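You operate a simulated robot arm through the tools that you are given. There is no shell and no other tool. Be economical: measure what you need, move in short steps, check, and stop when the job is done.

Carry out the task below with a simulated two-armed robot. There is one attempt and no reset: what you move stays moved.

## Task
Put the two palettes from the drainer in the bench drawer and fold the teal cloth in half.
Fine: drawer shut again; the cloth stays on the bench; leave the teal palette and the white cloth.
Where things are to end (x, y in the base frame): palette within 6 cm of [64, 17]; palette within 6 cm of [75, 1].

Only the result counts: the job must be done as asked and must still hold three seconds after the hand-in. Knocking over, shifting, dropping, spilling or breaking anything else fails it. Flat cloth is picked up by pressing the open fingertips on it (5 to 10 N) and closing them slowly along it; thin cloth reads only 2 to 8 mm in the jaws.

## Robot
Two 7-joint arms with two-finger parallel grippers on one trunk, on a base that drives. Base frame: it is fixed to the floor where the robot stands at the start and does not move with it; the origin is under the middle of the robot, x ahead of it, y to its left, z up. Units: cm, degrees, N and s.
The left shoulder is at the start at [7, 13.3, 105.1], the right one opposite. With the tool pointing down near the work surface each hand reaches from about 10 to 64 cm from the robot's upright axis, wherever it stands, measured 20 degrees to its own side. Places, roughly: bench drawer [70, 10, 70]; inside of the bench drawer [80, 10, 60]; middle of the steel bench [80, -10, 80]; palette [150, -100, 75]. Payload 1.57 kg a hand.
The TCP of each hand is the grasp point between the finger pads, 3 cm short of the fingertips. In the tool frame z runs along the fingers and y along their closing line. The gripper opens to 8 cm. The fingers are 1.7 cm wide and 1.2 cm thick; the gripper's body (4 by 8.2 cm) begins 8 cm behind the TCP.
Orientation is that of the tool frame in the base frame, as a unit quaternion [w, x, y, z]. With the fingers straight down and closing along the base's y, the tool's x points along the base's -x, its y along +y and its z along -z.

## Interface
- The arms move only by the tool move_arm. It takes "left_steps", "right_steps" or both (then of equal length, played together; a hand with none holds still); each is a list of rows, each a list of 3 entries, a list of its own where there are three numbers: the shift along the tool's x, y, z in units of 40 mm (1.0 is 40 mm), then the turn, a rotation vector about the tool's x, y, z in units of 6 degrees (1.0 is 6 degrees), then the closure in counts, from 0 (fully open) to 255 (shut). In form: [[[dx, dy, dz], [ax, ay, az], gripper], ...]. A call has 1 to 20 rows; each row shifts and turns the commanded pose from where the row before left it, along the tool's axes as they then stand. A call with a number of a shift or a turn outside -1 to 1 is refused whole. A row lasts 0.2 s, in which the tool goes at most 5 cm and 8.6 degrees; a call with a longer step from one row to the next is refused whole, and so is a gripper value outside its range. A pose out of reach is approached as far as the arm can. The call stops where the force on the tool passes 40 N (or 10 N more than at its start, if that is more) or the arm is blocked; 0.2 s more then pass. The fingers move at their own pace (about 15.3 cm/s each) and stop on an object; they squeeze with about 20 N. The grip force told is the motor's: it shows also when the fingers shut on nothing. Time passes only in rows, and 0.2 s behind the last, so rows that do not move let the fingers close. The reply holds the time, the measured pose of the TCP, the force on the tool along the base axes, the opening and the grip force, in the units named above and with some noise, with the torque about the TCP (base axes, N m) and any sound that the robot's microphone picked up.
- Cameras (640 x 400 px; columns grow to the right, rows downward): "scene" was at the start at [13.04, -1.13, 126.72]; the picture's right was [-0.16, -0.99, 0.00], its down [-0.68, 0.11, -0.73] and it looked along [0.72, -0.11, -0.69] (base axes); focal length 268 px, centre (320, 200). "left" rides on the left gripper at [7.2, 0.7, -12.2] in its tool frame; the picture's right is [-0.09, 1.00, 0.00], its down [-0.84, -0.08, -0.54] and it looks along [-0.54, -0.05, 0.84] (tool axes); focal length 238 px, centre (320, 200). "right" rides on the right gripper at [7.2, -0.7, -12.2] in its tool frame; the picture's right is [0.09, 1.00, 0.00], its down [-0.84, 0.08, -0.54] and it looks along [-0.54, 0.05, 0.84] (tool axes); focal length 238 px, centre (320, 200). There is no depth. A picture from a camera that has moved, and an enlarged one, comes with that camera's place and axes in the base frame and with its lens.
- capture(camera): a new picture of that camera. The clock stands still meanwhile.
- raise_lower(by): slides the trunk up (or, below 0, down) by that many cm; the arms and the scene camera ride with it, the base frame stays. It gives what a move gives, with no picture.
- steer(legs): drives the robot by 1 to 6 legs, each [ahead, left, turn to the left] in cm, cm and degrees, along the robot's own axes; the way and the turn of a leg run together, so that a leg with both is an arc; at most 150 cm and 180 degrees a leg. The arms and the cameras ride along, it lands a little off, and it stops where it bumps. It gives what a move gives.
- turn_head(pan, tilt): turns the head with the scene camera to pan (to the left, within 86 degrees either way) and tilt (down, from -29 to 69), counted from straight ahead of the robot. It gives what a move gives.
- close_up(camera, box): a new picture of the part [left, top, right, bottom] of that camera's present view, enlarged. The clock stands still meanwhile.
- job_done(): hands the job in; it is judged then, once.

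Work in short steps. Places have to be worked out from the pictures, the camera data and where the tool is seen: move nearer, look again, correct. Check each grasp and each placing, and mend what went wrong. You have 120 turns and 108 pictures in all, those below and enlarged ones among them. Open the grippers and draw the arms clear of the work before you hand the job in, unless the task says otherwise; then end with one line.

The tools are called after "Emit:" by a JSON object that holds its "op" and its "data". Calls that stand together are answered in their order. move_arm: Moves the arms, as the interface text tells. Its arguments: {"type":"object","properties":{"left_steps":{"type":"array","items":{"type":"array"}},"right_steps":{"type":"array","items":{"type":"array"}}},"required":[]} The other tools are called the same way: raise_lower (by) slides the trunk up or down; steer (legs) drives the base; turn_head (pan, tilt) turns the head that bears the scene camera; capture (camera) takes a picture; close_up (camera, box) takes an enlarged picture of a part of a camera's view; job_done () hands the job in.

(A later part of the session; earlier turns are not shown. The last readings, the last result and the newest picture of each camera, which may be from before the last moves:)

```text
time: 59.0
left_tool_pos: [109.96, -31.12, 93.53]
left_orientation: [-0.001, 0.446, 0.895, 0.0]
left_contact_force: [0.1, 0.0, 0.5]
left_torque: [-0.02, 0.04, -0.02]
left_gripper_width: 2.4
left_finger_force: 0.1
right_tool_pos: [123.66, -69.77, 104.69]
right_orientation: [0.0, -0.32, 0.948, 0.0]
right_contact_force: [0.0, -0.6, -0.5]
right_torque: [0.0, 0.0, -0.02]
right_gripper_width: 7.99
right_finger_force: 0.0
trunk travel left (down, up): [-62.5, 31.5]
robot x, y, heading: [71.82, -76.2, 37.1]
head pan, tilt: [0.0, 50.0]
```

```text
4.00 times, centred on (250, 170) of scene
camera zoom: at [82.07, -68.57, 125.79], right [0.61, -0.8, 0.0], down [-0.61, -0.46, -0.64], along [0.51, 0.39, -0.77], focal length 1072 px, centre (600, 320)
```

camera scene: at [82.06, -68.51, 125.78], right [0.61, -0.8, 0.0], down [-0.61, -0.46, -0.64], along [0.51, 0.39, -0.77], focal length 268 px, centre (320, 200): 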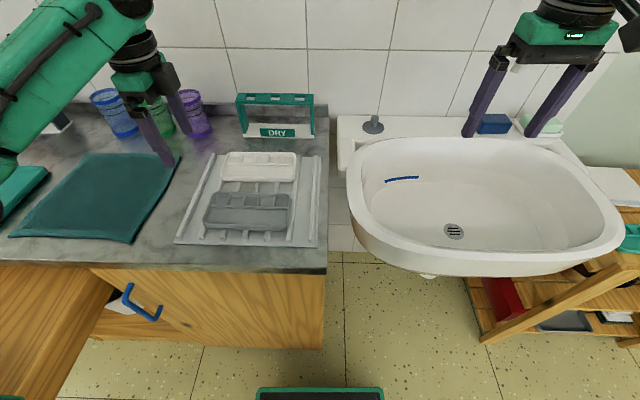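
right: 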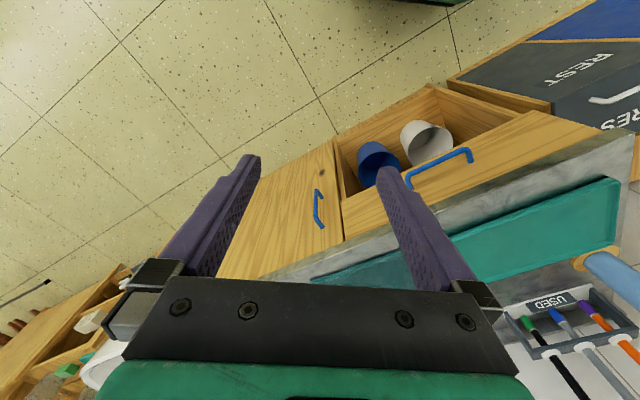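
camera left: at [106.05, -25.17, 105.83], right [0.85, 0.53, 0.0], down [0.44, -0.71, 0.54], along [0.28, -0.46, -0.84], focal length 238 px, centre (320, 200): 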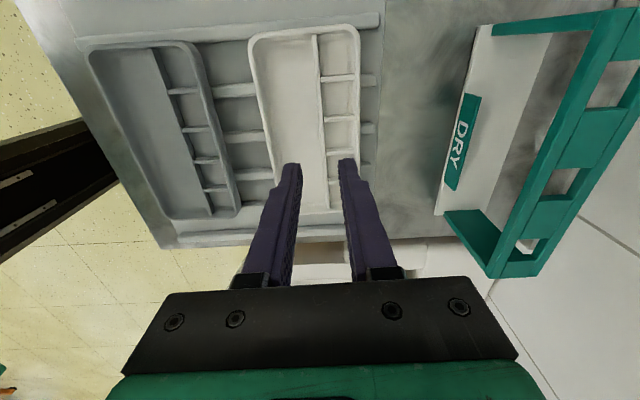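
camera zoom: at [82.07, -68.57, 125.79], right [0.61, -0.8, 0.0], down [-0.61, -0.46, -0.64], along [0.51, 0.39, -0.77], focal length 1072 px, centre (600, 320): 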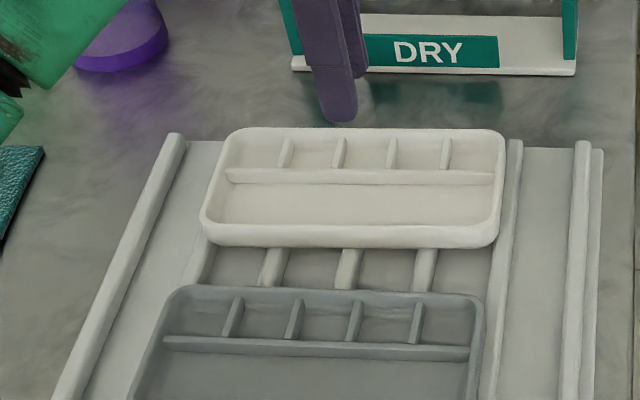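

The hand is above the middle cell; the divider appears about 0.4 cm further in n. I correct and go down 4 cm to check alignment close up.

Emit:
{"op": "move_arm", "data": {"left_steps": [[[0, 0.1, 0.5], [0, 0, 0], 178], [[0, 0, 0.5], [0, 0, 0], 178], [[0, 0, 0], [0, 0, 0], 178]]}}

Emit:
{"op": "close_up", "data": {"camera": "left", "box": [220, 80, 420, 205]}}

Emit:
{"op": "close_up", "data": {"camera": "scene", "box": [190, 120, 318, 200]}}

```text
time: 59.8
left_tool_pos: [110.23, -30.77, 89.54]
left_orientation: [0.0, 0.445, 0.895, -0.001]
left_contact_force: [0.3, 0.5, 0.2]
left_torque: [0.01, -0.01, -0.01]
left_gripper_width: 2.4
left_finger_force: 0.1
right_tool_pos: [123.52, -69.71, 104.74]
right_orientation: [0.0, -0.32, 0.948, 0.0]
right_contact_force: [-1.2, 0.5, -0.3]
right_torque: [0.01, 0.0, -0.02]
right_gripper_width: 8.0
right_finger_force: 0.1
trunk travel left (down, up): [-62.5, 31.5]
robot x, y, heading: [72.41, -76.58, 37.5]
head pan, tilt: [0.0, 50.0]
```

```text
3.20 times, centred on (320, 142) of left
camera zoom: at [106.43, -24.79, 101.78], right [0.85, 0.53, 0.0], down [0.44, -0.71, 0.54], along [0.28, -0.46, -0.84], focal length 763 px, centre (320, 384)
```

zoom: 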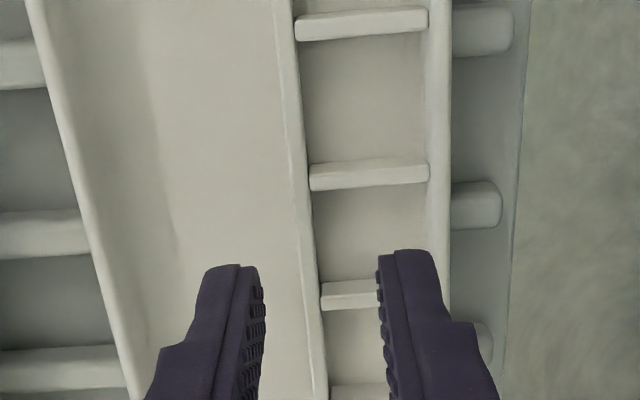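

```text
5.00 times, centred on (254, 160) of scene
camera zoom: at [82.05, -68.54, 125.79], right [0.61, -0.8, 0.0], down [-0.61, -0.46, -0.64], along [0.51, 0.39, -0.77], focal length 1340 px, centre (650, 400)
```

zoom: 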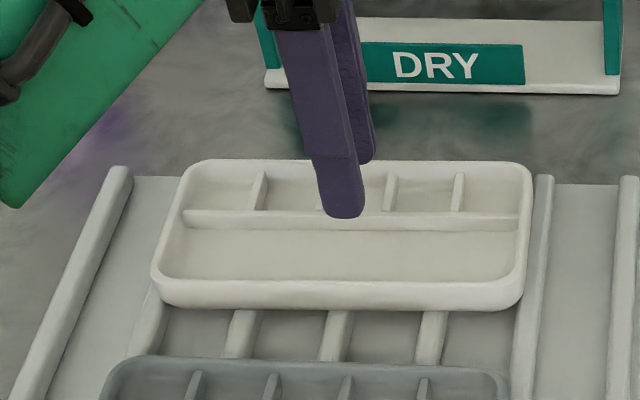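

Alignment is nearly right; to avoid the back wall and cross divider I narrow to ~1.8 cm and nudge by a few millimetres, then lower onto the cell floor gently.

Emit:
{"op": "move_arm", "data": {"left_steps": [[[0.09, -0.05, 0], [0, 0, 0], 198], [[0, 0, 0.2], [0, 0, 0], 198], [[0, 0, 0.15], [0, 0, 0], 198], [[0, 0, 0], [0, 0, 0], 198]]}}

Emit:
{"op": "close_up", "data": {"camera": "left", "box": [220, 80, 420, 205]}}

```text
time: 60.8
left_tool_pos: [109.77, -30.72, 88.21]
left_orientation: [0.0, 0.447, 0.895, -0.001]
left_contact_force: [0.2, -0.1, -0.1]
left_torque: [0.01, -0.03, -0.02]
left_gripper_width: 1.79
left_finger_force: 0.1
right_tool_pos: [123.62, -69.73, 104.86]
right_orientation: [0.0, -0.32, 0.948, 0.0]
right_contact_force: [-0.7, 0.0, 0.8]
right_torque: [0.0, 0.01, 0.02]
right_gripper_width: 7.97
right_finger_force: 0.1
trunk travel left (down, up): [-62.5, 31.5]
robot x, y, heading: [72.02, -76.41, 37.2]
head pan, tilt: [0.0, 50.0]
```

```text
3.20 times, centred on (320, 142) of left
camera zoom: at [105.93, -24.64, 100.45], right [0.85, 0.53, 0.0], down [0.44, -0.71, 0.54], along [0.28, -0.46, -0.84], focal length 763 px, centre (320, 384)
```

zoom: 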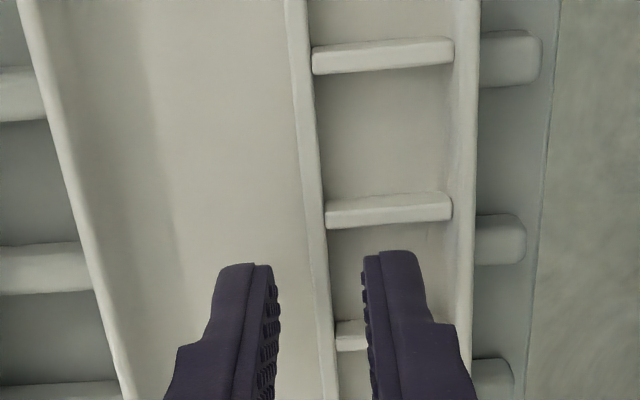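

Both fingers straddle the divider inside the cell and basin. I lower in small steps and read the force.

Emit:
{"op": "move_arm", "data": {"left_steps": [[[0, 0, 0.12], [0, 0, 0], 198], [[0, 0, 0.1], [0, 0, 0], 198], [[0, 0, 0], [0, 0, 0], 198]]}}

Emit:
{"op": "close_up", "data": {"camera": "scene", "box": [190, 120, 318, 200]}}

```text
time: 61.5
left_tool_pos: [109.97, -30.64, 87.43]
left_orientation: [0.001, 0.447, 0.895, 0.0]
left_contact_force: [-0.5, -0.3, -0.5]
left_torque: [-0.01, -0.01, -0.01]
left_gripper_width: 1.79
left_finger_force: 0.0
right_tool_pos: [123.58, -69.69, 104.67]
right_orientation: [0.0, -0.32, 0.947, 0.0]
right_contact_force: [0.9, 0.5, -0.1]
right_torque: [0.01, 0.01, 0.02]
right_gripper_width: 8.01
right_finger_force: 0.2
trunk travel left (down, up): [-62.5, 31.5]
robot x, y, heading: [72.41, -76.45, 37.6]
head pan, tilt: [0.0, 50.0]
```

```text
5.00 times, centred on (254, 160) of scene
camera zoom: at [82.06, -68.52, 125.78], right [0.61, -0.8, 0.0], down [-0.61, -0.46, -0.64], along [0.51, 0.39, -0.77], focal length 1340 px, centre (650, 400)
```

zoom: 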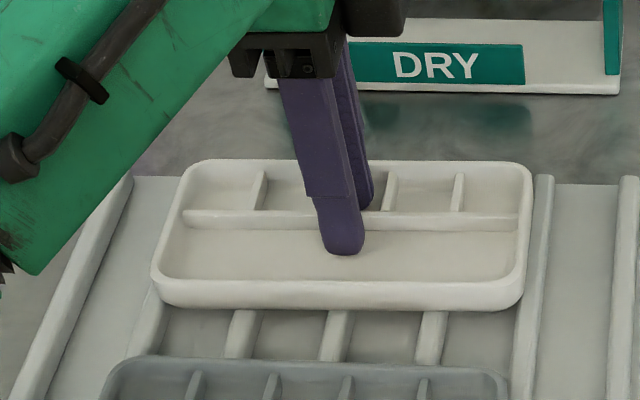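

Still no contact. I lower a little more in 2 mm steps.

Emit:
{"op": "move_arm", "data": {"left_steps": [[[0, 0, 0.05], [0, 0, 0], 198], [[0, 0, 0.05], [0, 0, 0], 198], [[0, 0, 0.05], [0, 0, 0], 198], [[0, 0, 0], [0, 0, 0], 198]]}}

```text
time: 62.5
left_tool_pos: [109.77, -30.63, 87.33]
left_orientation: [0.002, 0.445, 0.895, 0.005]
left_contact_force: [7.0, 10.0, 34.3]
left_torque: [0.22, 0.01, 0.03]
left_gripper_width: 1.57
left_finger_force: 0.1
right_tool_pos: [123.3, -69.91, 104.93]
right_orientation: [0.002, -0.32, 0.948, 0.001]
right_contact_force: [-0.5, -0.4, 0.1]
right_torque: [-0.03, 0.02, 0.04]
right_gripper_width: 8.01
right_finger_force: 0.0
trunk travel left (down, up): [-62.5, 31.5]
robot x, y, heading: [71.91, -76.23, 37.3]
head pan, tilt: [0.0, 50.0]
```

Contact with the palette floor. I back off about 6 mm of command to relieve it, then close.

Emit:
{"op": "move_arm", "data": {"left_steps": [[[0, 0, -0.15], [0, 0, 0], 198], [[0, 0, 0], [0, 0, 225], 225]]}}

```text
refused: 225 is not a number from -1 to 1
```

I resend that with the row written properly.

Emit:
{"op": "move_arm", "data": {"left_steps": [[[0, 0, -0.15], [0, 0, 0], 198], [[0, 0, 0], [0, 0, 0], 225], [[0, 0, 0], [0, 0, 0], 255], [[0, 0, 0], [0, 0, 0], 255], [[0, 0, 0], [0, 0, 0], 255]]}}

```text
time: 63.8
left_tool_pos: [109.79, -30.67, 87.41]
left_orientation: [-0.001, 0.446, 0.895, -0.001]
left_contact_force: [-0.2, -0.1, 0.1]
left_torque: [0.01, 0.0, -0.02]
left_gripper_width: 0.0
left_finger_force: 19.5
right_tool_pos: [123.64, -69.61, 104.72]
right_orientation: [0.0, -0.319, 0.948, 0.0]
right_contact_force: [0.1, 0.4, 0.1]
right_torque: [-0.03, 0.0, 0.0]
right_gripper_width: 7.99
right_finger_force: 0.1
trunk travel left (down, up): [-62.5, 31.5]
robot x, y, heading: [71.96, -76.52, 37.1]
head pan, tilt: [0.0, 50.0]
```

The fingers shut on nothing; I look at where they are.

Emit:
{"op": "close_up", "data": {"camera": "left", "box": [220, 80, 420, 205]}}

Emit:
{"op": "close_up", "data": {"camera": "scene", "box": [190, 120, 318, 200]}}

```text
3.20 times, centred on (320, 142) of left
camera zoom: at [105.98, -24.64, 99.5], right [0.85, 0.53, 0.0], down [0.44, -0.71, 0.54], along [0.28, -0.46, -0.84], focal length 763 px, centre (320, 384)
```

zoom: 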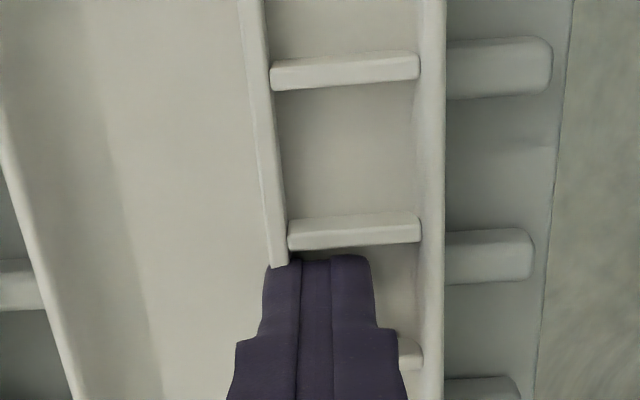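

```text
5.00 times, centred on (254, 160) of scene
camera zoom: at [82.06, -68.52, 125.77], right [0.61, -0.8, 0.0], down [-0.61, -0.46, -0.64], along [0.51, 0.39, -0.77], focal length 1340 px, centre (650, 400)
```

zoom: 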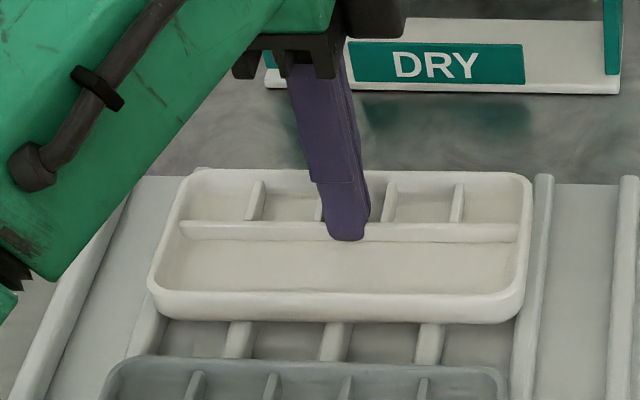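

The fingers only brushed the divider, and the palette slid ~0.9 cm toward me. I probe the floor height in the front basin with closed fingers to learn how deep a grip can go.

Emit:
{"op": "move_arm", "data": {"left_steps": [[[0, 0, -0.25], [0, 0, 0], 255], [[0, -0.7, 0], [0, 0, 0], 255], [[0, 0, 0.25], [0, 0, 0], 255], [[0, 0, 0.1], [0, 0, 0], 255], [[0, 0, 0.05], [0, 0, 0], 255], [[0, 0, 0], [0, 0, 0], 255]]}}

Emit:
{"op": "close_up", "data": {"camera": "left", "box": [220, 80, 420, 205]}}

Emit:
{"op": "close_up", "data": {"camera": "scene", "box": [190, 120, 318, 200]}}

```text
time: 65.3
left_tool_pos: [107.66, -32.23, 87.2]
left_orientation: [0.004, 0.445, 0.896, 0.006]
left_contact_force: [-2.4, -0.8, 12.5]
left_torque: [-0.08, 0.12, -0.07]
left_gripper_width: 0.0
left_finger_force: 20.0
right_tool_pos: [123.38, -69.81, 104.78]
right_orientation: [0.001, -0.319, 0.948, 0.0]
right_contact_force: [-0.2, 0.2, -0.2]
right_torque: [-0.04, 0.03, -0.02]
right_gripper_width: 8.02
right_finger_force: 0.0
trunk travel left (down, up): [-62.5, 31.5]
robot x, y, heading: [72.08, -76.45, 37.3]
head pan, tilt: [0.0, 50.0]
stopped in row 6 (left hand): the force on the tool passed its limit (the readings are from after the stop); the commanded pose is now the measured one
```

```text
3.20 times, centred on (320, 142) of left
camera zoom: at [103.61, -26.44, 99.45], right [0.85, 0.53, 0.01], down [0.44, -0.72, 0.54], along [0.3, -0.46, -0.84], focal length 763 px, centre (320, 384)
```

zoom: 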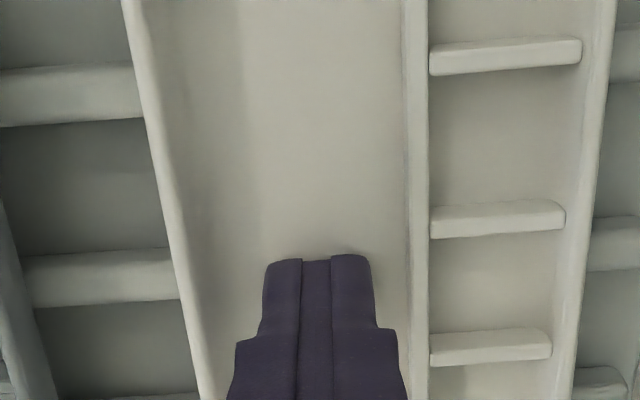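

```text
5.00 times, centred on (254, 160) of scene
camera zoom: at [81.88, -68.71, 125.78], right [0.61, -0.8, 0.0], down [-0.61, -0.46, -0.64], along [0.51, 0.39, -0.76], focal length 1340 px, centre (650, 400)
```

zoom: 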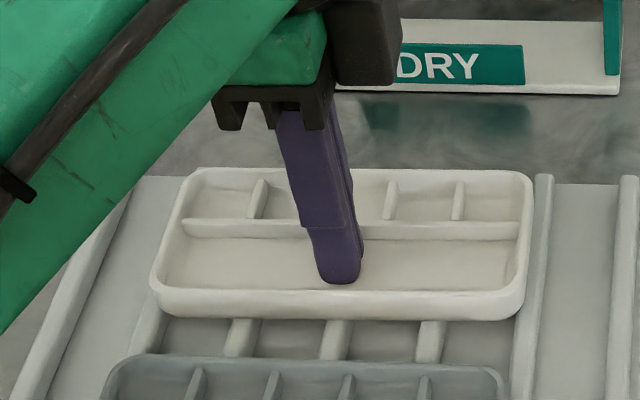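

The basin floor is at tip z≈84.2, so walls stand ~1 cm above it. I test whether the divider is solid by pushing it back gently from the basin side, which also restores the palette's place.

Emit:
{"op": "move_arm", "data": {"left_steps": [[[0, 0, -0.08], [0, 0, 0], 255], [[0, 0.16, 0], [0, 0, 0], 255], [[0, 0.16, 0], [0, 0, 0], 255], [[0, 0.14, 0], [0, 0, 0], 255], [[0, 0, 0], [0, 0, 0], 255]]}}

Emit:
{"op": "close_up", "data": {"camera": "left", "box": [220, 80, 420, 205]}}

```text
time: 66.5
left_tool_pos: [109.22, -31.08, 87.37]
left_orientation: [0.002, 0.446, 0.895, 0.003]
left_contact_force: [-0.4, -0.2, -0.3]
left_torque: [0.0, -0.01, 0.02]
left_gripper_width: 0.0
left_finger_force: 20.1
right_tool_pos: [123.58, -69.74, 104.73]
right_orientation: [0.0, -0.32, 0.948, 0.001]
right_contact_force: [0.3, 0.1, 0.5]
right_torque: [0.01, -0.05, 0.01]
right_gripper_width: 8.03
right_finger_force: 0.0
trunk travel left (down, up): [-62.5, 31.5]
robot x, y, heading: [71.83, -76.38, 37.6]
head pan, tilt: [0.0, 50.0]
```

```text
3.20 times, centred on (320, 142) of left
camera zoom: at [105.22, -25.14, 99.6], right [0.85, 0.53, 0.01], down [0.44, -0.72, 0.54], along [0.29, -0.46, -0.84], focal length 763 px, centre (320, 384)
```

zoom: 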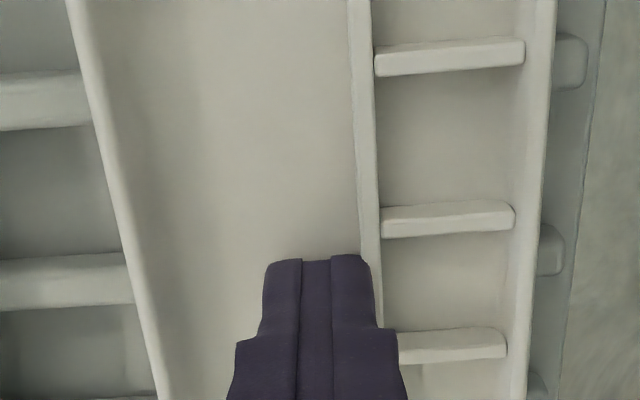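

The divider is solid and the palette slid back with the push, so contact puts the divider at n≈70.0. I lift, recentre over it with a 2.2 cm opening, lower beside it again, and check.

Emit:
{"op": "move_arm", "data": {"left_steps": [[[0, 0, -0.4], [0, 0, 0], 255], [[0.04, 0.31, 0], [0, 0, 0], 185], [[0, 0, 0], [0, 0, 0], 185], [[0, 0, 0.2], [0, 0, 0], 185], [[0, 0, 0.18], [0, 0, 0], 185], [[0, 0, 0], [0, 0, 0], 185]]}}

Emit:
{"op": "close_up", "data": {"camera": "left", "box": [220, 80, 420, 205]}}

```text
time: 67.9
left_tool_pos: [110.04, -30.05, 87.55]
left_orientation: [0.003, 0.445, 0.895, 0.004]
left_contact_force: [-0.2, -0.8, -0.4]
left_torque: [0.0, -0.02, 0.02]
left_gripper_width: 2.18
left_finger_force: 0.1
right_tool_pos: [123.6, -69.58, 104.72]
right_orientation: [0.0, -0.32, 0.947, 0.0]
right_contact_force: [0.4, -0.5, 1.1]
right_torque: [-0.04, 0.01, 0.01]
right_gripper_width: 8.0
right_finger_force: 0.1
trunk travel left (down, up): [-62.5, 31.5]
robot x, y, heading: [72.33, -76.41, 37.2]
head pan, tilt: [0.0, 50.0]
```

```text
3.20 times, centred on (320, 142) of left
camera zoom: at [106.1, -24.26, 99.65], right [0.85, 0.53, 0.01], down [0.44, -0.72, 0.54], along [0.29, -0.46, -0.84], focal length 763 px, centre (320, 384)
```

zoom: 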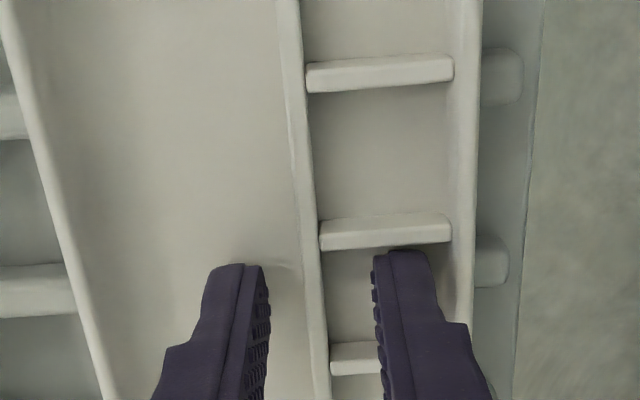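

Nicely straddled. I nudge 2 mm and close slowly.

Emit:
{"op": "move_arm", "data": {"left_steps": [[[-0.04, 0, 0.05], [0, 0, 0], 185], [[0, 0, 0], [0, 0, 0], 215], [[0, 0, 0], [0, 0, 0], 240], [[0, 0, 0], [0, 0, 0], 255], [[0, 0, 0], [0, 0, 0], 255]]}}

```text
time: 69.1
left_tool_pos: [110.17, -30.23, 87.33]
left_orientation: [0.002, 0.446, 0.895, 0.003]
left_contact_force: [-0.6, -0.3, 1.9]
left_torque: [0.01, 0.06, 0.0]
left_gripper_width: 0.0
left_finger_force: 20.0
right_tool_pos: [123.64, -69.67, 104.73]
right_orientation: [0.0, -0.32, 0.948, 0.0]
right_contact_force: [1.0, 0.0, 0.2]
right_torque: [0.0, 0.01, -0.01]
right_gripper_width: 7.98
right_finger_force: 0.1
trunk travel left (down, up): [-62.5, 31.5]
robot x, y, heading: [72.01, -76.27, 37.2]
head pan, tilt: [0.0, 50.0]
```

The divider evidently offers no hold. I lift and go for the back wall at mid-length instead: one finger inside the cell, one behind the palette.

Emit:
{"op": "move_arm", "data": {"left_steps": [[[0, 0, -0.5], [0, 0, 0], 255], [[0, 0.4, 0], [0, 0, 0], 172], [[0, 0.4, 0], [0, 0, 0], 172], [[0, 0, 0], [0, 0, 0], 172]]}}

Emit:
{"op": "close_up", "data": {"camera": "left", "box": [220, 80, 420, 205]}}

Emit:
{"op": "close_up", "data": {"camera": "scene", "box": [190, 120, 318, 200]}}

```text
time: 70.1
left_tool_pos: [112.73, -28.42, 89.33]
left_orientation: [0.004, 0.447, 0.895, 0.005]
left_contact_force: [0.4, 0.1, 0.5]
left_torque: [-0.04, -0.03, 0.0]
left_gripper_width: 2.61
left_finger_force: 0.1
right_tool_pos: [123.62, -69.63, 104.77]
right_orientation: [0.001, -0.321, 0.947, 0.0]
right_contact_force: [1.1, -0.2, -1.0]
right_torque: [-0.04, -0.02, 0.0]
right_gripper_width: 8.01
right_finger_force: 0.1
trunk travel left (down, up): [-62.5, 31.5]
robot x, y, heading: [72.52, -76.47, 37.2]
head pan, tilt: [0.0, 50.0]
```

```text
3.20 times, centred on (320, 142) of left
camera zoom: at [108.71, -22.5, 101.5], right [0.85, 0.53, 0.01], down [0.44, -0.72, 0.54], along [0.29, -0.46, -0.84], focal length 763 px, centre (320, 384)
```

zoom: 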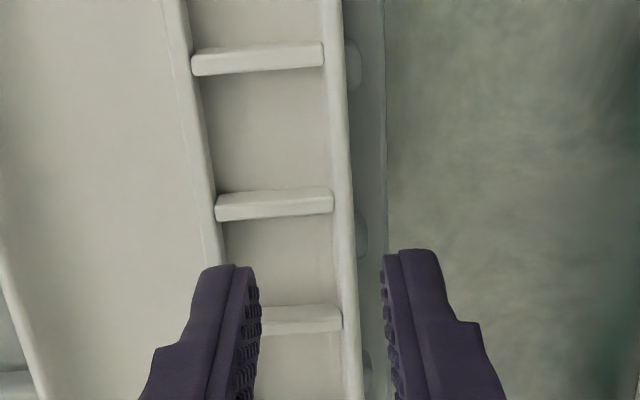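

```text
5.00 times, centred on (254, 160) of scene
camera zoom: at [82.0, -68.45, 125.79], right [0.61, -0.8, 0.0], down [-0.61, -0.46, -0.64], along [0.51, 0.39, -0.77], focal length 1340 px, centre (650, 400)
```

zoom: 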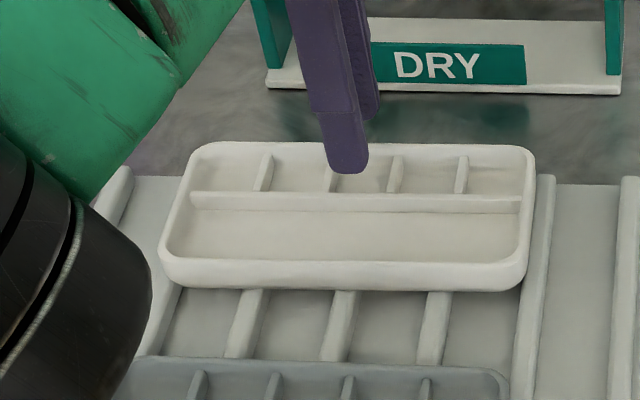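

The palette now sits slightly further back with the back wall at n≈73.8. I centre the fingers over that wall, lower and close.

Emit:
{"op": "move_arm", "data": {"left_steps": [[[0, 0.17, 0], [0, 0, 0], 172], [[0, 0, 0.2], [0, 0, 0], 172], [[0, 0, 0.2], [0, 0, 0], 172], [[0, 0, 0.06], [0, 0, 0], 172], [[0, 0, 0], [0, 0, 0], 172]]}}

Emit:
{"op": "close_up", "data": {"camera": "left", "box": [220, 80, 420, 205]}}

```text
time: 71.3
left_tool_pos: [112.7, -28.34, 87.39]
left_orientation: [0.003, 0.446, 0.895, 0.004]
left_contact_force: [0.1, -0.5, -0.2]
left_torque: [0.01, -0.04, 0.03]
left_gripper_width: 2.61
left_finger_force: 0.1
left hand out of reach, approached as far as the arm can: row 1
right_tool_pos: [123.61, -69.58, 104.73]
right_orientation: [0.0, -0.32, 0.947, 0.0]
right_contact_force: [0.1, 0.5, -1.0]
right_torque: [0.02, 0.02, 0.0]
right_gripper_width: 8.03
right_finger_force: 0.0
trunk travel left (down, up): [-62.5, 31.5]
robot x, y, heading: [72.0, -76.53, 37.5]
head pan, tilt: [0.0, 50.0]
```

```text
3.20 times, centred on (320, 142) of left
camera zoom: at [108.74, -22.47, 99.65], right [0.85, 0.53, 0.01], down [0.44, -0.72, 0.54], along [0.29, -0.46, -0.84], focal length 763 px, centre (320, 384)
```

zoom: 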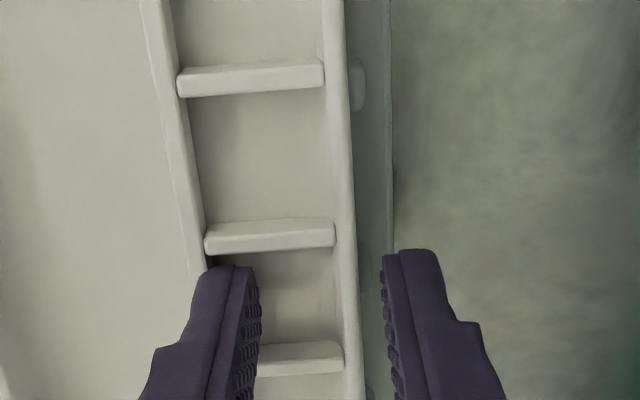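

The back wall stands between the fingers with no contact. I close slowly.

Emit:
{"op": "move_arm", "data": {"left_steps": [[[0, 0, 0], [0, 0, 0], 190], [[0, 0, 0], [0, 0, 0], 210], [[0, 0, 0], [0, 0, 0], 230], [[0, 0, 0], [0, 0, 0], 255], [[0, 0, 0], [0, 0, 0], 255]]}}

```text
time: 72.5
left_tool_pos: [112.72, -28.52, 87.57]
left_orientation: [0.002, 0.445, 0.896, 0.004]
left_contact_force: [-0.5, 0.7, 0.4]
left_torque: [0.01, 0.04, -0.03]
left_gripper_width: 0.33
left_finger_force: 20.1
right_tool_pos: [123.61, -69.71, 104.66]
right_orientation: [0.0, -0.319, 0.948, 0.001]
right_contact_force: [0.2, -0.8, 0.2]
right_torque: [-0.02, 0.03, 0.04]
right_gripper_width: 8.01
right_finger_force: 0.0
trunk travel left (down, up): [-62.5, 31.5]
robot x, y, heading: [71.97, -76.22, 37.4]
head pan, tilt: [0.0, 50.0]
```

The wall is gripped (0.33 cm). I lift slowly 2 cm and look.

Emit:
{"op": "move_arm", "data": {"left_steps": [[[0, 0, -0.1], [0, 0, 0], 255], [[0, 0, -0.2], [0, 0, 0], 255], [[0, 0, -0.3], [0, 0, 0], 255], [[0, 0, 0], [0, 0, 0], 255]]}}

Emit:
{"op": "close_up", "data": {"camera": "scene", "box": [170, 100, 330, 200]}}

```text
time: 73.5
left_tool_pos: [112.77, -28.48, 89.75]
left_orientation: [0.004, 0.444, 0.896, 0.004]
left_contact_force: [0.1, 0.0, -1.3]
left_torque: [0.02, -0.04, 0.02]
left_gripper_width: 0.33
left_finger_force: 19.6
right_tool_pos: [123.59, -69.65, 104.72]
right_orientation: [0.0, -0.32, 0.947, 0.0]
right_contact_force: [0.1, -0.6, 0.7]
right_torque: [-0.01, -0.01, 0.0]
right_gripper_width: 7.96
right_finger_force: 0.1
trunk travel left (down, up): [-62.5, 31.5]
robot x, y, heading: [72.08, -76.24, 37.3]
head pan, tilt: [0.0, 50.0]
```

```text
4.00 times, centred on (250, 150) of scene
camera zoom: at [82.1, -68.48, 125.78], right [0.61, -0.8, 0.0], down [-0.61, -0.46, -0.64], along [0.51, 0.39, -0.77], focal length 1072 px, centre (600, 400)
```

zoom: 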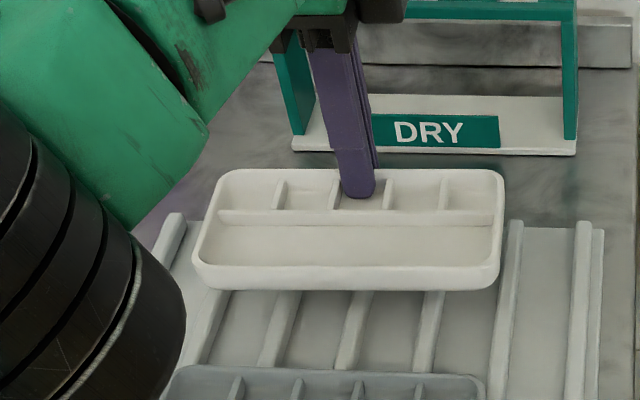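

The white palette hangs level. I raise it, draw it toward me and to the left, out of the right hand's way.

Emit:
{"op": "move_arm", "data": {"left_steps": [[[0, -0.2, -0.7], [0, 0, 0], 255], [[0, -0.4, -0.7], [0, 0, 0], 255], [[0.2, -0.6, -0.7], [0, 0, 0], 255], [[0.5, -0.6, -0.5], [0, 0, 0], 255], [[0.6, -0.6, -0.5], [0, 0, 0], 255], [[0.6, -0.6, 0], [0, 0, 0], 255], [[0.6, -0.4, 0], [0, 0, 0], 255], [[0.5, -0.2, 0], [0, 0, 0], 255], [[0, 0, 0], [0, 0, 0], 255]]}}

Emit:
{"op": "steer", "data": {"legs": [[0, 17, 0]]}}

Emit:
{"op": "capture", "data": {"camera": "scene"}}

```text
time: 75.5
left_tool_pos: [111.69, -29.34, 93.5]
left_orientation: [0.003, 0.446, 0.895, 0.004]
left_contact_force: [-0.2, -0.3, -1.4]
left_torque: [0.0, -0.04, -0.01]
left_gripper_width: 0.34
left_finger_force: 20.0
left hand out of reach, approached as far as the arm can: row 2, 3, 4, 5, 6, 7, 8
right_tool_pos: [123.65, -69.66, 104.77]
right_orientation: [0.0, -0.32, 0.947, 0.0]
right_contact_force: [-0.6, 0.7, -0.1]
right_torque: [0.01, -0.05, -0.04]
right_gripper_width: 8.01
right_finger_force: 0.0
trunk travel left (down, up): [-62.5, 31.5]
robot x, y, heading: [72.24, -76.34, 37.2]
head pan, tilt: [0.0, 50.0]
```

```text
time: 76.9
left_tool_pos: [101.37, -15.65, 93.53]
left_orientation: [0.003, 0.444, 0.896, 0.003]
left_contact_force: [0.2, 0.0, 0.4]
left_torque: [0.03, -0.01, -0.01]
left_gripper_width: 0.31
left_finger_force: 20.4
right_tool_pos: [113.21, -56.12, 104.7]
right_orientation: [-0.001, -0.32, 0.948, 0.001]
right_contact_force: [0.4, -1.1, 0.1]
right_torque: [0.0, -0.04, -0.01]
right_gripper_width: 7.98
right_finger_force: 0.0
trunk travel left (down, up): [-62.5, 31.5]
robot x, y, heading: [61.88, -62.9, 37.4]
head pan, tilt: [0.0, 50.0]
```

```text
66 pictures are left
camera scene: at [71.8, -55.0, 125.78], right [0.61, -0.79, 0.0], down [-0.61, -0.46, -0.64], along [0.51, 0.39, -0.77], focal length 268 px, centre (320, 200)
```

scene: 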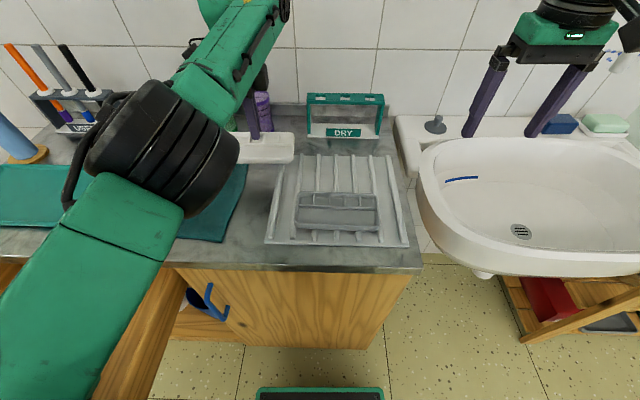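

The hand kept its far pose at z 93.5. I try drawing it back toward me in plain steps.

Emit:
{"op": "move_arm", "data": {"left_steps": [[[0, -0.6, 0], [0, 0, 0], 255], [[0, -0.6, 0], [0, 0, 0], 255], [[0, -0.6, 0], [0, 0, 0], 255], [[0, -0.6, 0], [0, 0, 0], 255], [[0, -0.6, 0], [0, 0, 0], 255], [[0, 0, 0], [0, 0, 0], 255]]}}

```text
time: 78.3
left_tool_pos: [101.22, -15.67, 93.5]
left_orientation: [0.003, 0.445, 0.896, 0.003]
left_contact_force: [1.0, 0.3, -0.3]
left_torque: [0.02, -0.03, 0.01]
left_gripper_width: 0.33
left_finger_force: 19.7
left hand out of reach, approached as far as the arm can: row 1, 2, 3, 4, 5
right_tool_pos: [113.32, -56.04, 104.63]
right_orientation: [0.001, -0.32, 0.947, 0.0]
right_contact_force: [0.9, -0.4, 1.3]
right_torque: [0.02, -0.01, 0.05]
right_gripper_width: 7.96
right_finger_force: 0.1
trunk travel left (down, up): [-62.5, 31.5]
robot x, y, heading: [61.92, -62.74, 37.3]
head pan, tilt: [0.0, 50.0]
```

Probably a wrist joint limit. I turn the hand back part of the yaw while holding the palette, then retry.

Emit:
{"op": "move_arm", "data": {"left_steps": [[[0, 0, 0.3], [0, 0, 0], 255], [[0, 0, 0], [0, 0, -1], 255], [[0, 0, 0], [0, 0, -1], 255], [[0, 0, 0], [0, 0, -1], 255], [[0, 0, 0], [0, 0, -1], 255], [[0, 0, 0], [0, 0, -1], 255], [[0, 0, 0], [0, 0, 0], 255]]}}

```text
time: 79.9
left_tool_pos: [101.39, -15.67, 92.71]
left_orientation: [0.004, 0.196, 0.981, 0.003]
left_contact_force: [-0.4, 0.4, -0.6]
left_torque: [-0.01, -0.02, 0.03]
left_gripper_width: 0.33
left_finger_force: 19.8
left hand out of reach, approached as far as the arm can: row 1
right_tool_pos: [113.26, -56.03, 104.8]
right_orientation: [0.001, -0.319, 0.948, 0.001]
right_contact_force: [0.5, 0.2, -0.3]
right_torque: [0.01, -0.01, 0.02]
right_gripper_width: 7.97
right_finger_force: 0.0
trunk travel left (down, up): [-62.5, 31.5]
robot x, y, heading: [61.92, -63.01, 37.3]
head pan, tilt: [0.0, 50.0]
```

The yaw works. Now I retry drawing back along −n with this yaw.

Emit:
{"op": "move_arm", "data": {"left_steps": [[[0.25, -0.43, 0], [0, 0, 0], 255], [[0.25, -0.43, 0], [0, 0, 0], 255], [[0.3, -0.52, 0], [0, 0, 0], 255], [[0.3, -0.52, 0], [0, 0, 0], 255], [[0.3, -0.52, 0], [0, 0, 0], 255], [[0.3, -0.52, 0], [0, 0, 0], 255], [[0, 0, 0], [0, 0, 0], 255]]}}

Emit:
{"op": "capture", "data": {"camera": "scene"}}

```text
time: 81.5
left_tool_pos: [101.38, -15.68, 92.72]
left_orientation: [0.004, 0.197, 0.98, 0.002]
left_contact_force: [0.3, -0.2, -1.0]
left_torque: [-0.03, 0.0, 0.0]
left_gripper_width: 0.33
left_finger_force: 19.5
left hand out of reach, approached as far as the arm can: row 1, 2, 3, 4, 5, 6
right_tool_pos: [113.23, -56.15, 104.77]
right_orientation: [0.0, -0.321, 0.947, 0.0]
right_contact_force: [0.5, 0.7, 0.2]
right_torque: [-0.01, 0.01, 0.0]
right_gripper_width: 8.01
right_finger_force: 0.2
trunk travel left (down, up): [-62.5, 31.5]
robot x, y, heading: [61.56, -63.0, 37.3]
head pan, tilt: [0.0, 50.0]
```

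```text
65 pictures are left
camera scene: at [71.75, -54.94, 125.78], right [0.61, -0.79, 0.0], down [-0.61, -0.47, -0.64], along [0.51, 0.39, -0.77], focal length 268 px, centre (320, 200)
```

scene: 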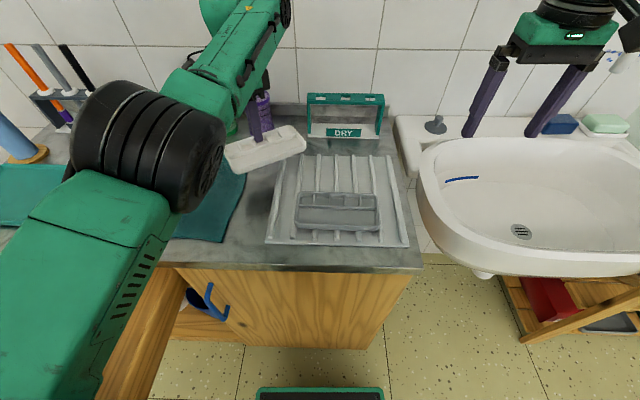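

The left arm cannot retract in this posture, but it holds the palette safely; I can position it with base and trunk. Meanwhile I bring the right hand over the grey palette's front wall and yaw it 90°.

Emit:
{"op": "move_arm", "data": {"right_steps": [[[0.136, 0.8, 0], [0, 0, 0], 172], [[0.136, 0.8, 0], [0, 0, 0], 172], [[0.136, 0.8, 0], [0, 0, 0], 172], [[0.136, 0.8, 0], [0, 0, 0], 172], [[0.136, 0.8, 0], [0, 0, 0], 172], [[0.136, 0.8, 0], [0, 0, 0], 172], [[0.136, 0.8, 0], [0, 0, 0], 172], [[0, 0, 0], [0, 0, 0], 172]]}}

Emit:
{"op": "move_arm", "data": {"right_steps": [[[0, 0, 0], [0, 0, -1], 172], [[0, 0, 0], [0, 0, -1], 172], [[0, 0, 0], [0, 0, -1], 172], [[0, 0, 0], [0, 0, -1], 172], [[0, 0, 0], [0, 0, -1], 172], [[0, 0, 0], [0, 0, -1], 172], [[0, 0, 0], [0, 0, -1], 172], [[0, 0, 0], [0, 0, -1], 172], [[0, 0, 0], [0, 0, -1], 172], [[0, 0, 0], [0, 0, -1], 172], [[0, 0, 0], [0, 0, -1], 172], [[0, 0, 0], [0, 0, -1], 172], [[0, 0, 0], [0, 0, -1], 172], [[0, 0, 0], [0, 0, -1], 172], [[0, 0, 0], [0, 0, -1], 172], [[0, 0, 0], [0, 0, 0], 172]]}}

Emit:
{"op": "capture", "data": {"camera": "scene"}}

Emit:
{"op": "capture", "data": {"camera": "right"}}

```text
time: 83.3
left_tool_pos: [101.41, -15.57, 92.74]
left_orientation: [0.003, 0.197, 0.98, 0.001]
left_contact_force: [0.2, 0.4, -0.8]
left_torque: [0.05, 0.02, -0.02]
left_gripper_width: 0.31
left_finger_force: 20.4
right_tool_pos: [101.26, -44.61, 105.02]
right_orientation: [-0.001, -0.32, 0.948, 0.0]
right_contact_force: [0.2, 0.7, 0.3]
right_torque: [-0.02, -0.02, 0.02]
right_gripper_width: 2.61
right_finger_force: 0.0
right hand out of reach, approached as far as the arm can: row 6, 7
trunk travel left (down, up): [-62.5, 31.5]
robot x, y, heading: [61.91, -63.01, 37.4]
head pan, tilt: [0.0, 50.0]
```

```text
time: 86.7
left_tool_pos: [101.42, -15.58, 92.82]
left_orientation: [0.003, 0.197, 0.98, 0.002]
left_contact_force: [-0.1, 0.4, -0.3]
left_torque: [0.01, 0.0, -0.01]
left_gripper_width: 0.33
left_finger_force: 19.6
right_tool_pos: [80.76, -54.45, 103.07]
right_orientation: [0.0, 0.896, -0.445, 0.001]
right_contact_force: [0.3, 0.6, 0.2]
right_torque: [0.0, 0.01, -0.01]
right_gripper_width: 2.59
right_finger_force: 0.0
right hand out of reach, approached as far as the arm can: row 7, 8, 9, 10, 11, 12, 13, 14, 15
trunk travel left (down, up): [-62.5, 31.5]
robot x, y, heading: [61.45, -62.88, 37.5]
head pan, tilt: [0.0, 50.0]
```

```text
64 pictures are left
camera scene: at [71.78, -54.91, 125.78], right [0.61, -0.79, 0.0], down [-0.61, -0.47, -0.64], along [0.51, 0.39, -0.77], focal length 268 px, centre (320, 200)
```

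scene: 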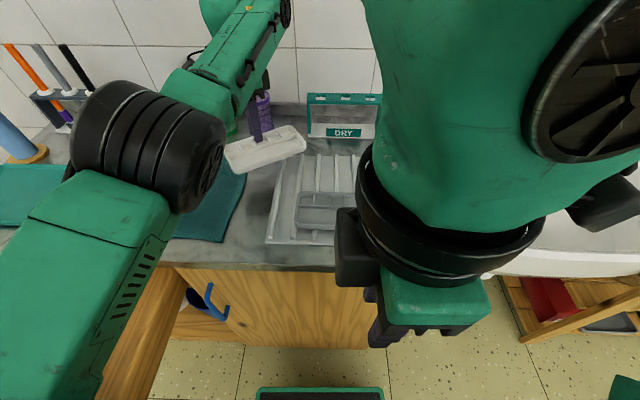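

```text
63 pictures are left
camera right: at [85.64, -59.78, 115.16], right [-0.74, -0.68, 0.0], down [-0.57, 0.62, 0.54], along [-0.37, 0.4, -0.84], focal length 238 px, centre (320, 200)
```

right: 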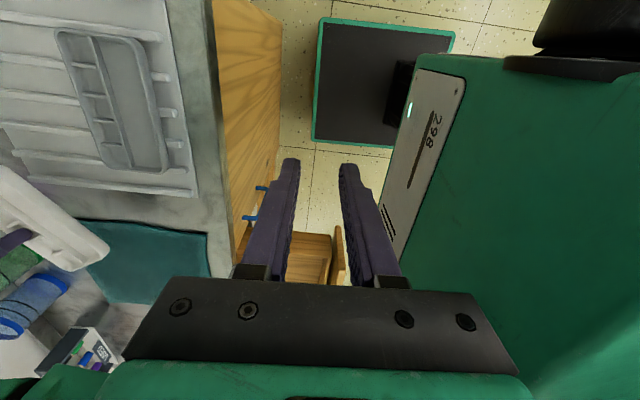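

The yaw is done but the hand ended nearer the body (n≈32). I extend it forward and down toward the grey palette.

Emit:
{"op": "move_arm", "data": {"right_steps": [[[0, -0.8, 0.2], [0, 0, 0], 172], [[0, -0.8, 0.2], [0, 0, 0], 172], [[0, -0.8, 0.2], [0, 0, 0], 172], [[0, -0.8, 0.2], [0, 0, 0], 172], [[0, -0.8, 0.2], [0, 0, 0], 172], [[0, -0.8, 0.2], [0, 0, 0], 172], [[0, -0.4, 0.2], [0, 0, 0], 172], [[0, 0, 0], [0, 0, 0], 172]]}}

Emit:
{"op": "capture", "data": {"camera": "right"}}

```text
time: 88.5
left_tool_pos: [101.4, -15.68, 92.72]
left_orientation: [0.004, 0.198, 0.98, 0.003]
left_contact_force: [-0.8, 0.6, -1.3]
left_torque: [0.06, 0.03, -0.03]
left_gripper_width: 0.33
left_finger_force: 20.1
right_tool_pos: [80.67, -54.28, 101.91]
right_orientation: [-0.001, 0.895, -0.446, 0.0]
right_contact_force: [0.6, 0.7, 0.0]
right_torque: [-0.01, -0.01, 0.02]
right_gripper_width: 2.59
right_finger_force: 0.1
right hand out of reach, approached as far as the arm can: row 1, 2, 3, 4, 5, 6, 7
trunk travel left (down, up): [-62.5, 31.5]
robot x, y, heading: [61.88, -63.01, 37.5]
head pan, tilt: [0.0, 50.0]
```

```text
62 pictures are left
camera right: at [85.42, -59.44, 113.89], right [-0.74, -0.67, 0.0], down [-0.57, 0.62, 0.54], along [-0.37, 0.4, -0.84], focal length 238 px, centre (320, 200)
```

right: 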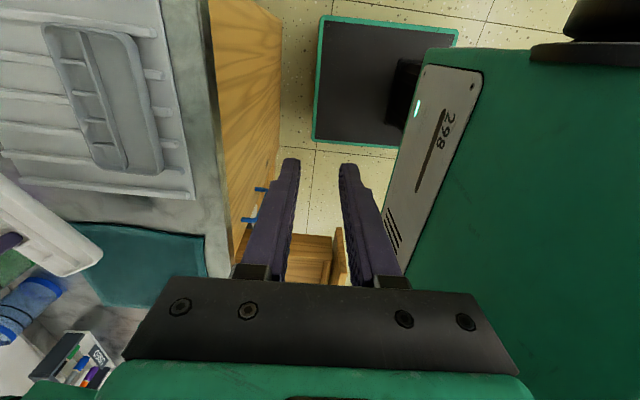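

The right arm is limited in this yaw here, so I will use the left hand for both palettes, one after the other. I restore the right hand's yaw and move it outward to the right.

Emit:
{"op": "move_arm", "data": {"right_steps": [[[0, 0, 0], [0, 0, 1], 0], [[0, 0, 0], [0, 0, 1], 0], [[0, 0, 0], [0, 0, 1], 0], [[0, 0, 0], [0, 0, 1], 0], [[0, 0, 0], [0, 0, 1], 0], [[0, 0, 0], [0, 0, 1], 0], [[0, 0, 0], [0, 0, 1], 0], [[0, 0, 0], [0, 0, 1], 0], [[0, 0, 0], [0, 0, 1], 0], [[0, 0, 0], [0, 0, 1], 0], [[0, 0, 0], [0, 0, 1], 0], [[0, 0, 0], [0, 0, 1], 0], [[0, 0, 0], [0, 0, 1], 0], [[0, 0, 0], [0, 0, 1], 0], [[0, 0, 0], [0, 0, 1], 0], [[0, -0.6, 0], [0, 0, 0], 0], [[0, -0.8, 0], [0, 0, 0], 0], [[0, -0.8, 0], [0, 0, 0], 0], [[0, -0.8, 0], [0, 0, 0], 0], [[0, 0, 0], [0, 0, 0], 0]]}}

```text
time: 92.7
left_tool_pos: [101.22, -15.56, 92.83]
left_orientation: [0.004, 0.198, 0.98, 0.002]
left_contact_force: [0.3, 0.6, -0.6]
left_torque: [0.03, -0.03, -0.02]
left_gripper_width: 0.3
left_finger_force: 20.1
right_tool_pos: [87.69, -63.74, 101.81]
right_orientation: [0.0, -0.321, 0.947, 0.0]
right_contact_force: [0.2, 0.3, 0.5]
right_torque: [-0.03, -0.01, -0.01]
right_gripper_width: 8.01
right_finger_force: 0.1
trunk travel left (down, up): [-62.5, 31.5]
robot x, y, heading: [61.77, -62.87, 37.3]
head pan, tilt: [0.0, 50.0]
```

Right hand is tucked. I back off and drive left so the white palette hangs over the drawer.

Emit:
{"op": "steer", "data": {"legs": [[-32, 0, 0], [0, 48, 0]]}}

Emit:
{"op": "move_arm", "data": {"left_steps": [[[0, 0, 0], [0, 0, 1], 255], [[0, 0, 0], [0, 0, 1], 255], [[0, 0, 0], [0, 0, 1], 255], [[0, 0, 0], [0, 0, 1], 255], [[0, 0, 0], [0, 0, 1], 255], [[0, 0, 0], [0, 0, 0], 255]]}}

Emit:
{"op": "capture", "data": {"camera": "scene"}}

Emit:
{"op": "capture", "data": {"camera": "left"}}

```text
time: 97.3
left_tool_pos: [47.04, 3.16, 92.78]
left_orientation: [0.003, 0.201, 0.98, 0.003]
left_contact_force: [0.2, -0.1, -0.3]
left_torque: [0.02, 0.01, 0.02]
left_gripper_width: 0.34
left_finger_force: 20.0
right_tool_pos: [33.17, -44.92, 101.59]
right_orientation: [0.0, -0.319, 0.948, 0.0]
right_contact_force: [-0.2, -0.6, -0.3]
right_torque: [0.0, 0.01, 0.03]
right_gripper_width: 8.0
right_finger_force: 0.0
trunk travel left (down, up): [-62.5, 31.5]
robot x, y, heading: [6.85, -43.81, 37.0]
head pan, tilt: [0.0, 50.0]
```

```text
time: 98.7
left_tool_pos: [47.07, 3.1, 92.74]
left_orientation: [0.003, 0.448, 0.894, 0.004]
left_contact_force: [-1.1, 0.2, -1.1]
left_torque: [0.02, -0.03, 0.0]
left_gripper_width: 0.34
left_finger_force: 20.2
right_tool_pos: [33.17, -45.0, 101.72]
right_orientation: [0.0, -0.318, 0.948, 0.0]
right_contact_force: [-0.3, -0.1, 0.2]
right_torque: [0.01, 0.01, 0.01]
right_gripper_width: 7.98
right_finger_force: 0.0
trunk travel left (down, up): [-62.5, 31.5]
robot x, y, heading: [7.39, -44.26, 37.3]
head pan, tilt: [0.0, 50.0]
```

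```text
61 pictures are left
camera scene: at [17.19, -36.07, 125.78], right [0.6, -0.8, 0.0], down [-0.61, -0.46, -0.64], along [0.51, 0.39, -0.77], focal length 268 px, centre (320, 200)
```

scene: 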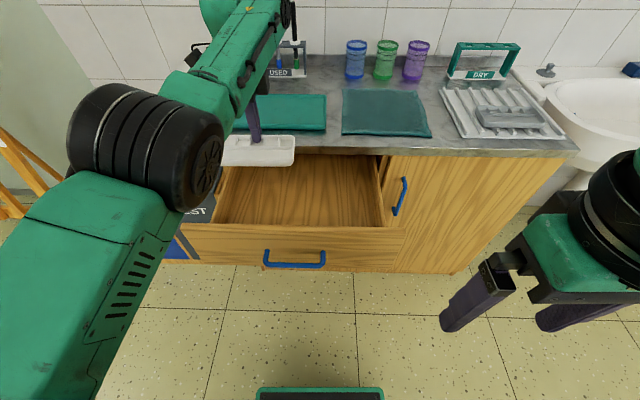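

```text
60 pictures are left
camera left: at [43.07, 9.1, 104.87], right [0.85, 0.52, 0.01], down [0.44, -0.72, 0.54], along [0.29, -0.46, -0.84], focal length 238 px, centre (320, 200)
```

left: 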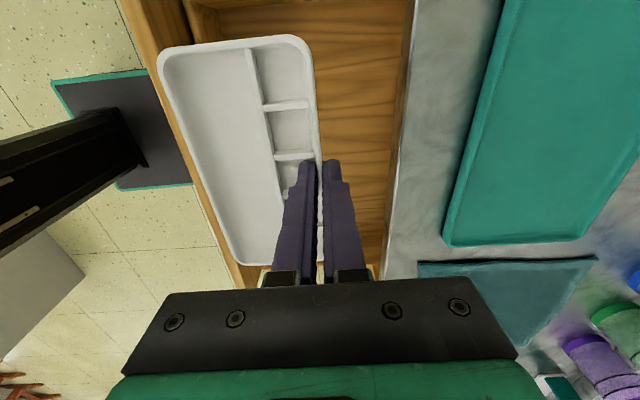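

The palette is over the left slot (centre ≈ e 25.8, n 35.5). Before lowering I probe which small motions the left arm can still make, each undone at once.

Emit:
{"op": "move_arm", "data": {"left_steps": [[[-0.3, 0, 0], [0, 0, 0], 255], [[0.3, 0, 0], [0, 0, 0], 255], [[0.3, 0, 0], [0, 0, 0], 255], [[-0.3, 0, 0], [0, 0, 0], 255], [[0, 0, -0.3], [0, 0, 0], 255], [[0, 0, 0.3], [0, 0, 0], 255], [[0, 0, 0.3], [0, 0, 0], 255], [[0, 0, -0.3], [0, 0, 0], 255], [[0, 0, 0], [1, 0, 0], 255], [[0, 0, 0], [-1, 0, 0], 255], [[0, 0, 0], [-1, 0, 0], 255], [[0, 0, 0], [1, 0, 0], 255], [[0, 0, 0], [0, 1, 0], 255], [[0, 0, 0], [0, -1, 0], 255], [[0, 0, 0], [0, -1, 0], 255], [[0, 0, 0], [0, 1, 0], 255], [[0, -0.3, 0], [0, 0, 0], 255], [[0, 0.3, 0], [0, 0, 0], 255]]}}

```text
time: 102.5
left_tool_pos: [46.91, 3.58, 93.63]
left_orientation: [0.02, 0.438, 0.898, 0.032]
left_contact_force: [0.1, 0.6, -0.5]
left_torque: [0.02, 0.02, 0.0]
left_gripper_width: 0.32
left_finger_force: 19.7
left hand out of reach, approached as far as the arm can: row 9, 10
right_tool_pos: [33.11, -44.92, 101.62]
right_orientation: [-0.001, -0.319, 0.948, -0.001]
right_contact_force: [0.5, -0.2, -0.3]
right_torque: [-0.01, 0.04, 0.03]
right_gripper_width: 7.97
right_finger_force: 0.0
trunk travel left (down, up): [-62.5, 31.5]
robot x, y, heading: [7.04, -43.71, 37.3]
head pan, tilt: [0.0, 50.0]
```

Now nearly everything moves again. I retract the hand 10 cm to regain a better posture.

Emit:
{"op": "move_arm", "data": {"left_steps": [[[0, -0.5, 0], [0, 0, 0], 255], [[0, -0.5, 0], [0, 0, 0], 255], [[0, -0.5, 0], [0, 0, 0], 255], [[0, -0.5, 0], [0, 0, 0], 255], [[0, -0.5, 0], [0, 0, 0], 255], [[0, 0, 0], [0, 0, 0], 255]]}}

Emit:
{"op": "capture", "data": {"camera": "scene"}}

```text
time: 103.9
left_tool_pos: [44.47, 2.56, 92.54]
left_orientation: [0.02, 0.438, 0.898, 0.032]
left_contact_force: [0.3, 0.7, -1.1]
left_torque: [0.04, -0.03, -0.02]
left_gripper_width: 0.34
left_finger_force: 19.9
left hand out of reach, approached as far as the arm can: row 2, 3, 4, 5
right_tool_pos: [33.16, -45.0, 101.75]
right_orientation: [0.0, -0.318, 0.948, 0.0]
right_contact_force: [-0.2, 0.3, -0.7]
right_torque: [0.0, -0.02, 0.0]
right_gripper_width: 7.97
right_finger_force: 0.0
trunk travel left (down, up): [-62.5, 31.5]
robot x, y, heading: [7.38, -44.24, 37.1]
head pan, tilt: [0.0, 50.0]
```

```text
59 pictures are left
camera scene: at [17.19, -36.08, 125.78], right [0.6, -0.8, 0.0], down [-0.61, -0.46, -0.64], along [0.51, 0.39, -0.77], focal length 268 px, centre (320, 200)
```

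scene: 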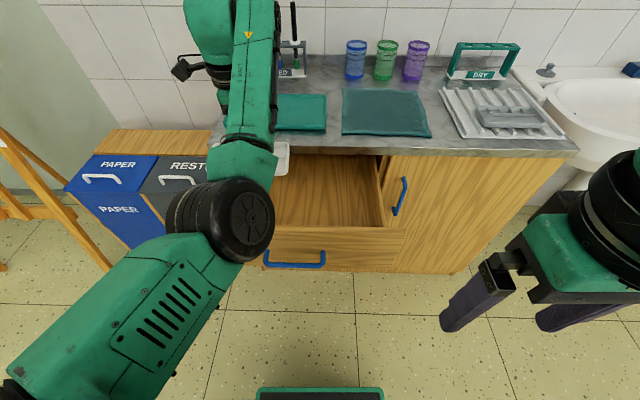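

The elbow swings inward when retracting; the good posture was with the hand further to my left. I move the hand 12 cm left.

Emit:
{"op": "move_arm", "data": {"left_steps": [[[0.5, 0.2, 0], [0, 0, 0], 255], [[0.5, 0.2, 0], [0, 0, 0], 255], [[0.5, 0, 0], [0, 0, 0], 255], [[0.5, 0, 0], [0, 0, 0], 255], [[0.5, 0, 0], [0, 0, 0], 255], [[0.5, 0, 0], [0, 0, 0], 255], [[0, 0, 0], [0, 0, 0], 255]]}}

Emit:
{"op": "capture", "data": {"camera": "scene"}}

```text
time: 105.5
left_tool_pos: [38.52, 13.03, 92.37]
left_orientation: [0.019, 0.439, 0.898, 0.032]
left_contact_force: [-0.6, 0.2, -1.2]
left_torque: [0.02, -0.04, -0.02]
left_gripper_width: 0.33
left_finger_force: 20.0
right_tool_pos: [33.19, -45.16, 101.68]
right_orientation: [-0.001, -0.318, 0.948, 0.001]
right_contact_force: [-0.5, 0.1, -0.4]
right_torque: [0.03, -0.01, -0.03]
right_gripper_width: 8.01
right_finger_force: 0.1
trunk travel left (down, up): [-62.5, 31.5]
robot x, y, heading: [6.99, -44.01, 36.8]
head pan, tilt: [0.0, 50.0]
```

```text
58 pictures are left
camera scene: at [17.22, -36.1, 125.78], right [0.6, -0.8, 0.0], down [-0.61, -0.46, -0.64], along [0.51, 0.39, -0.77], focal length 268 px, centre (320, 200)
```

scene: 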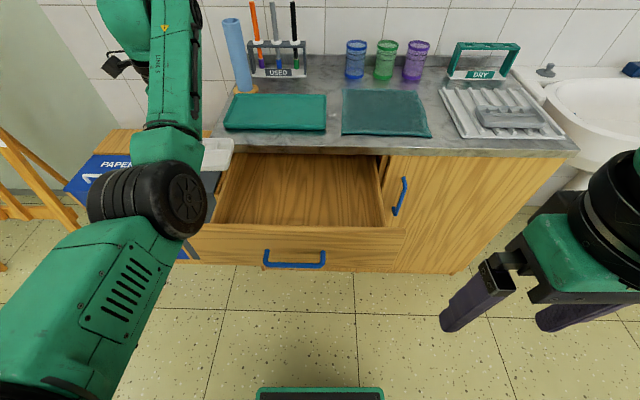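

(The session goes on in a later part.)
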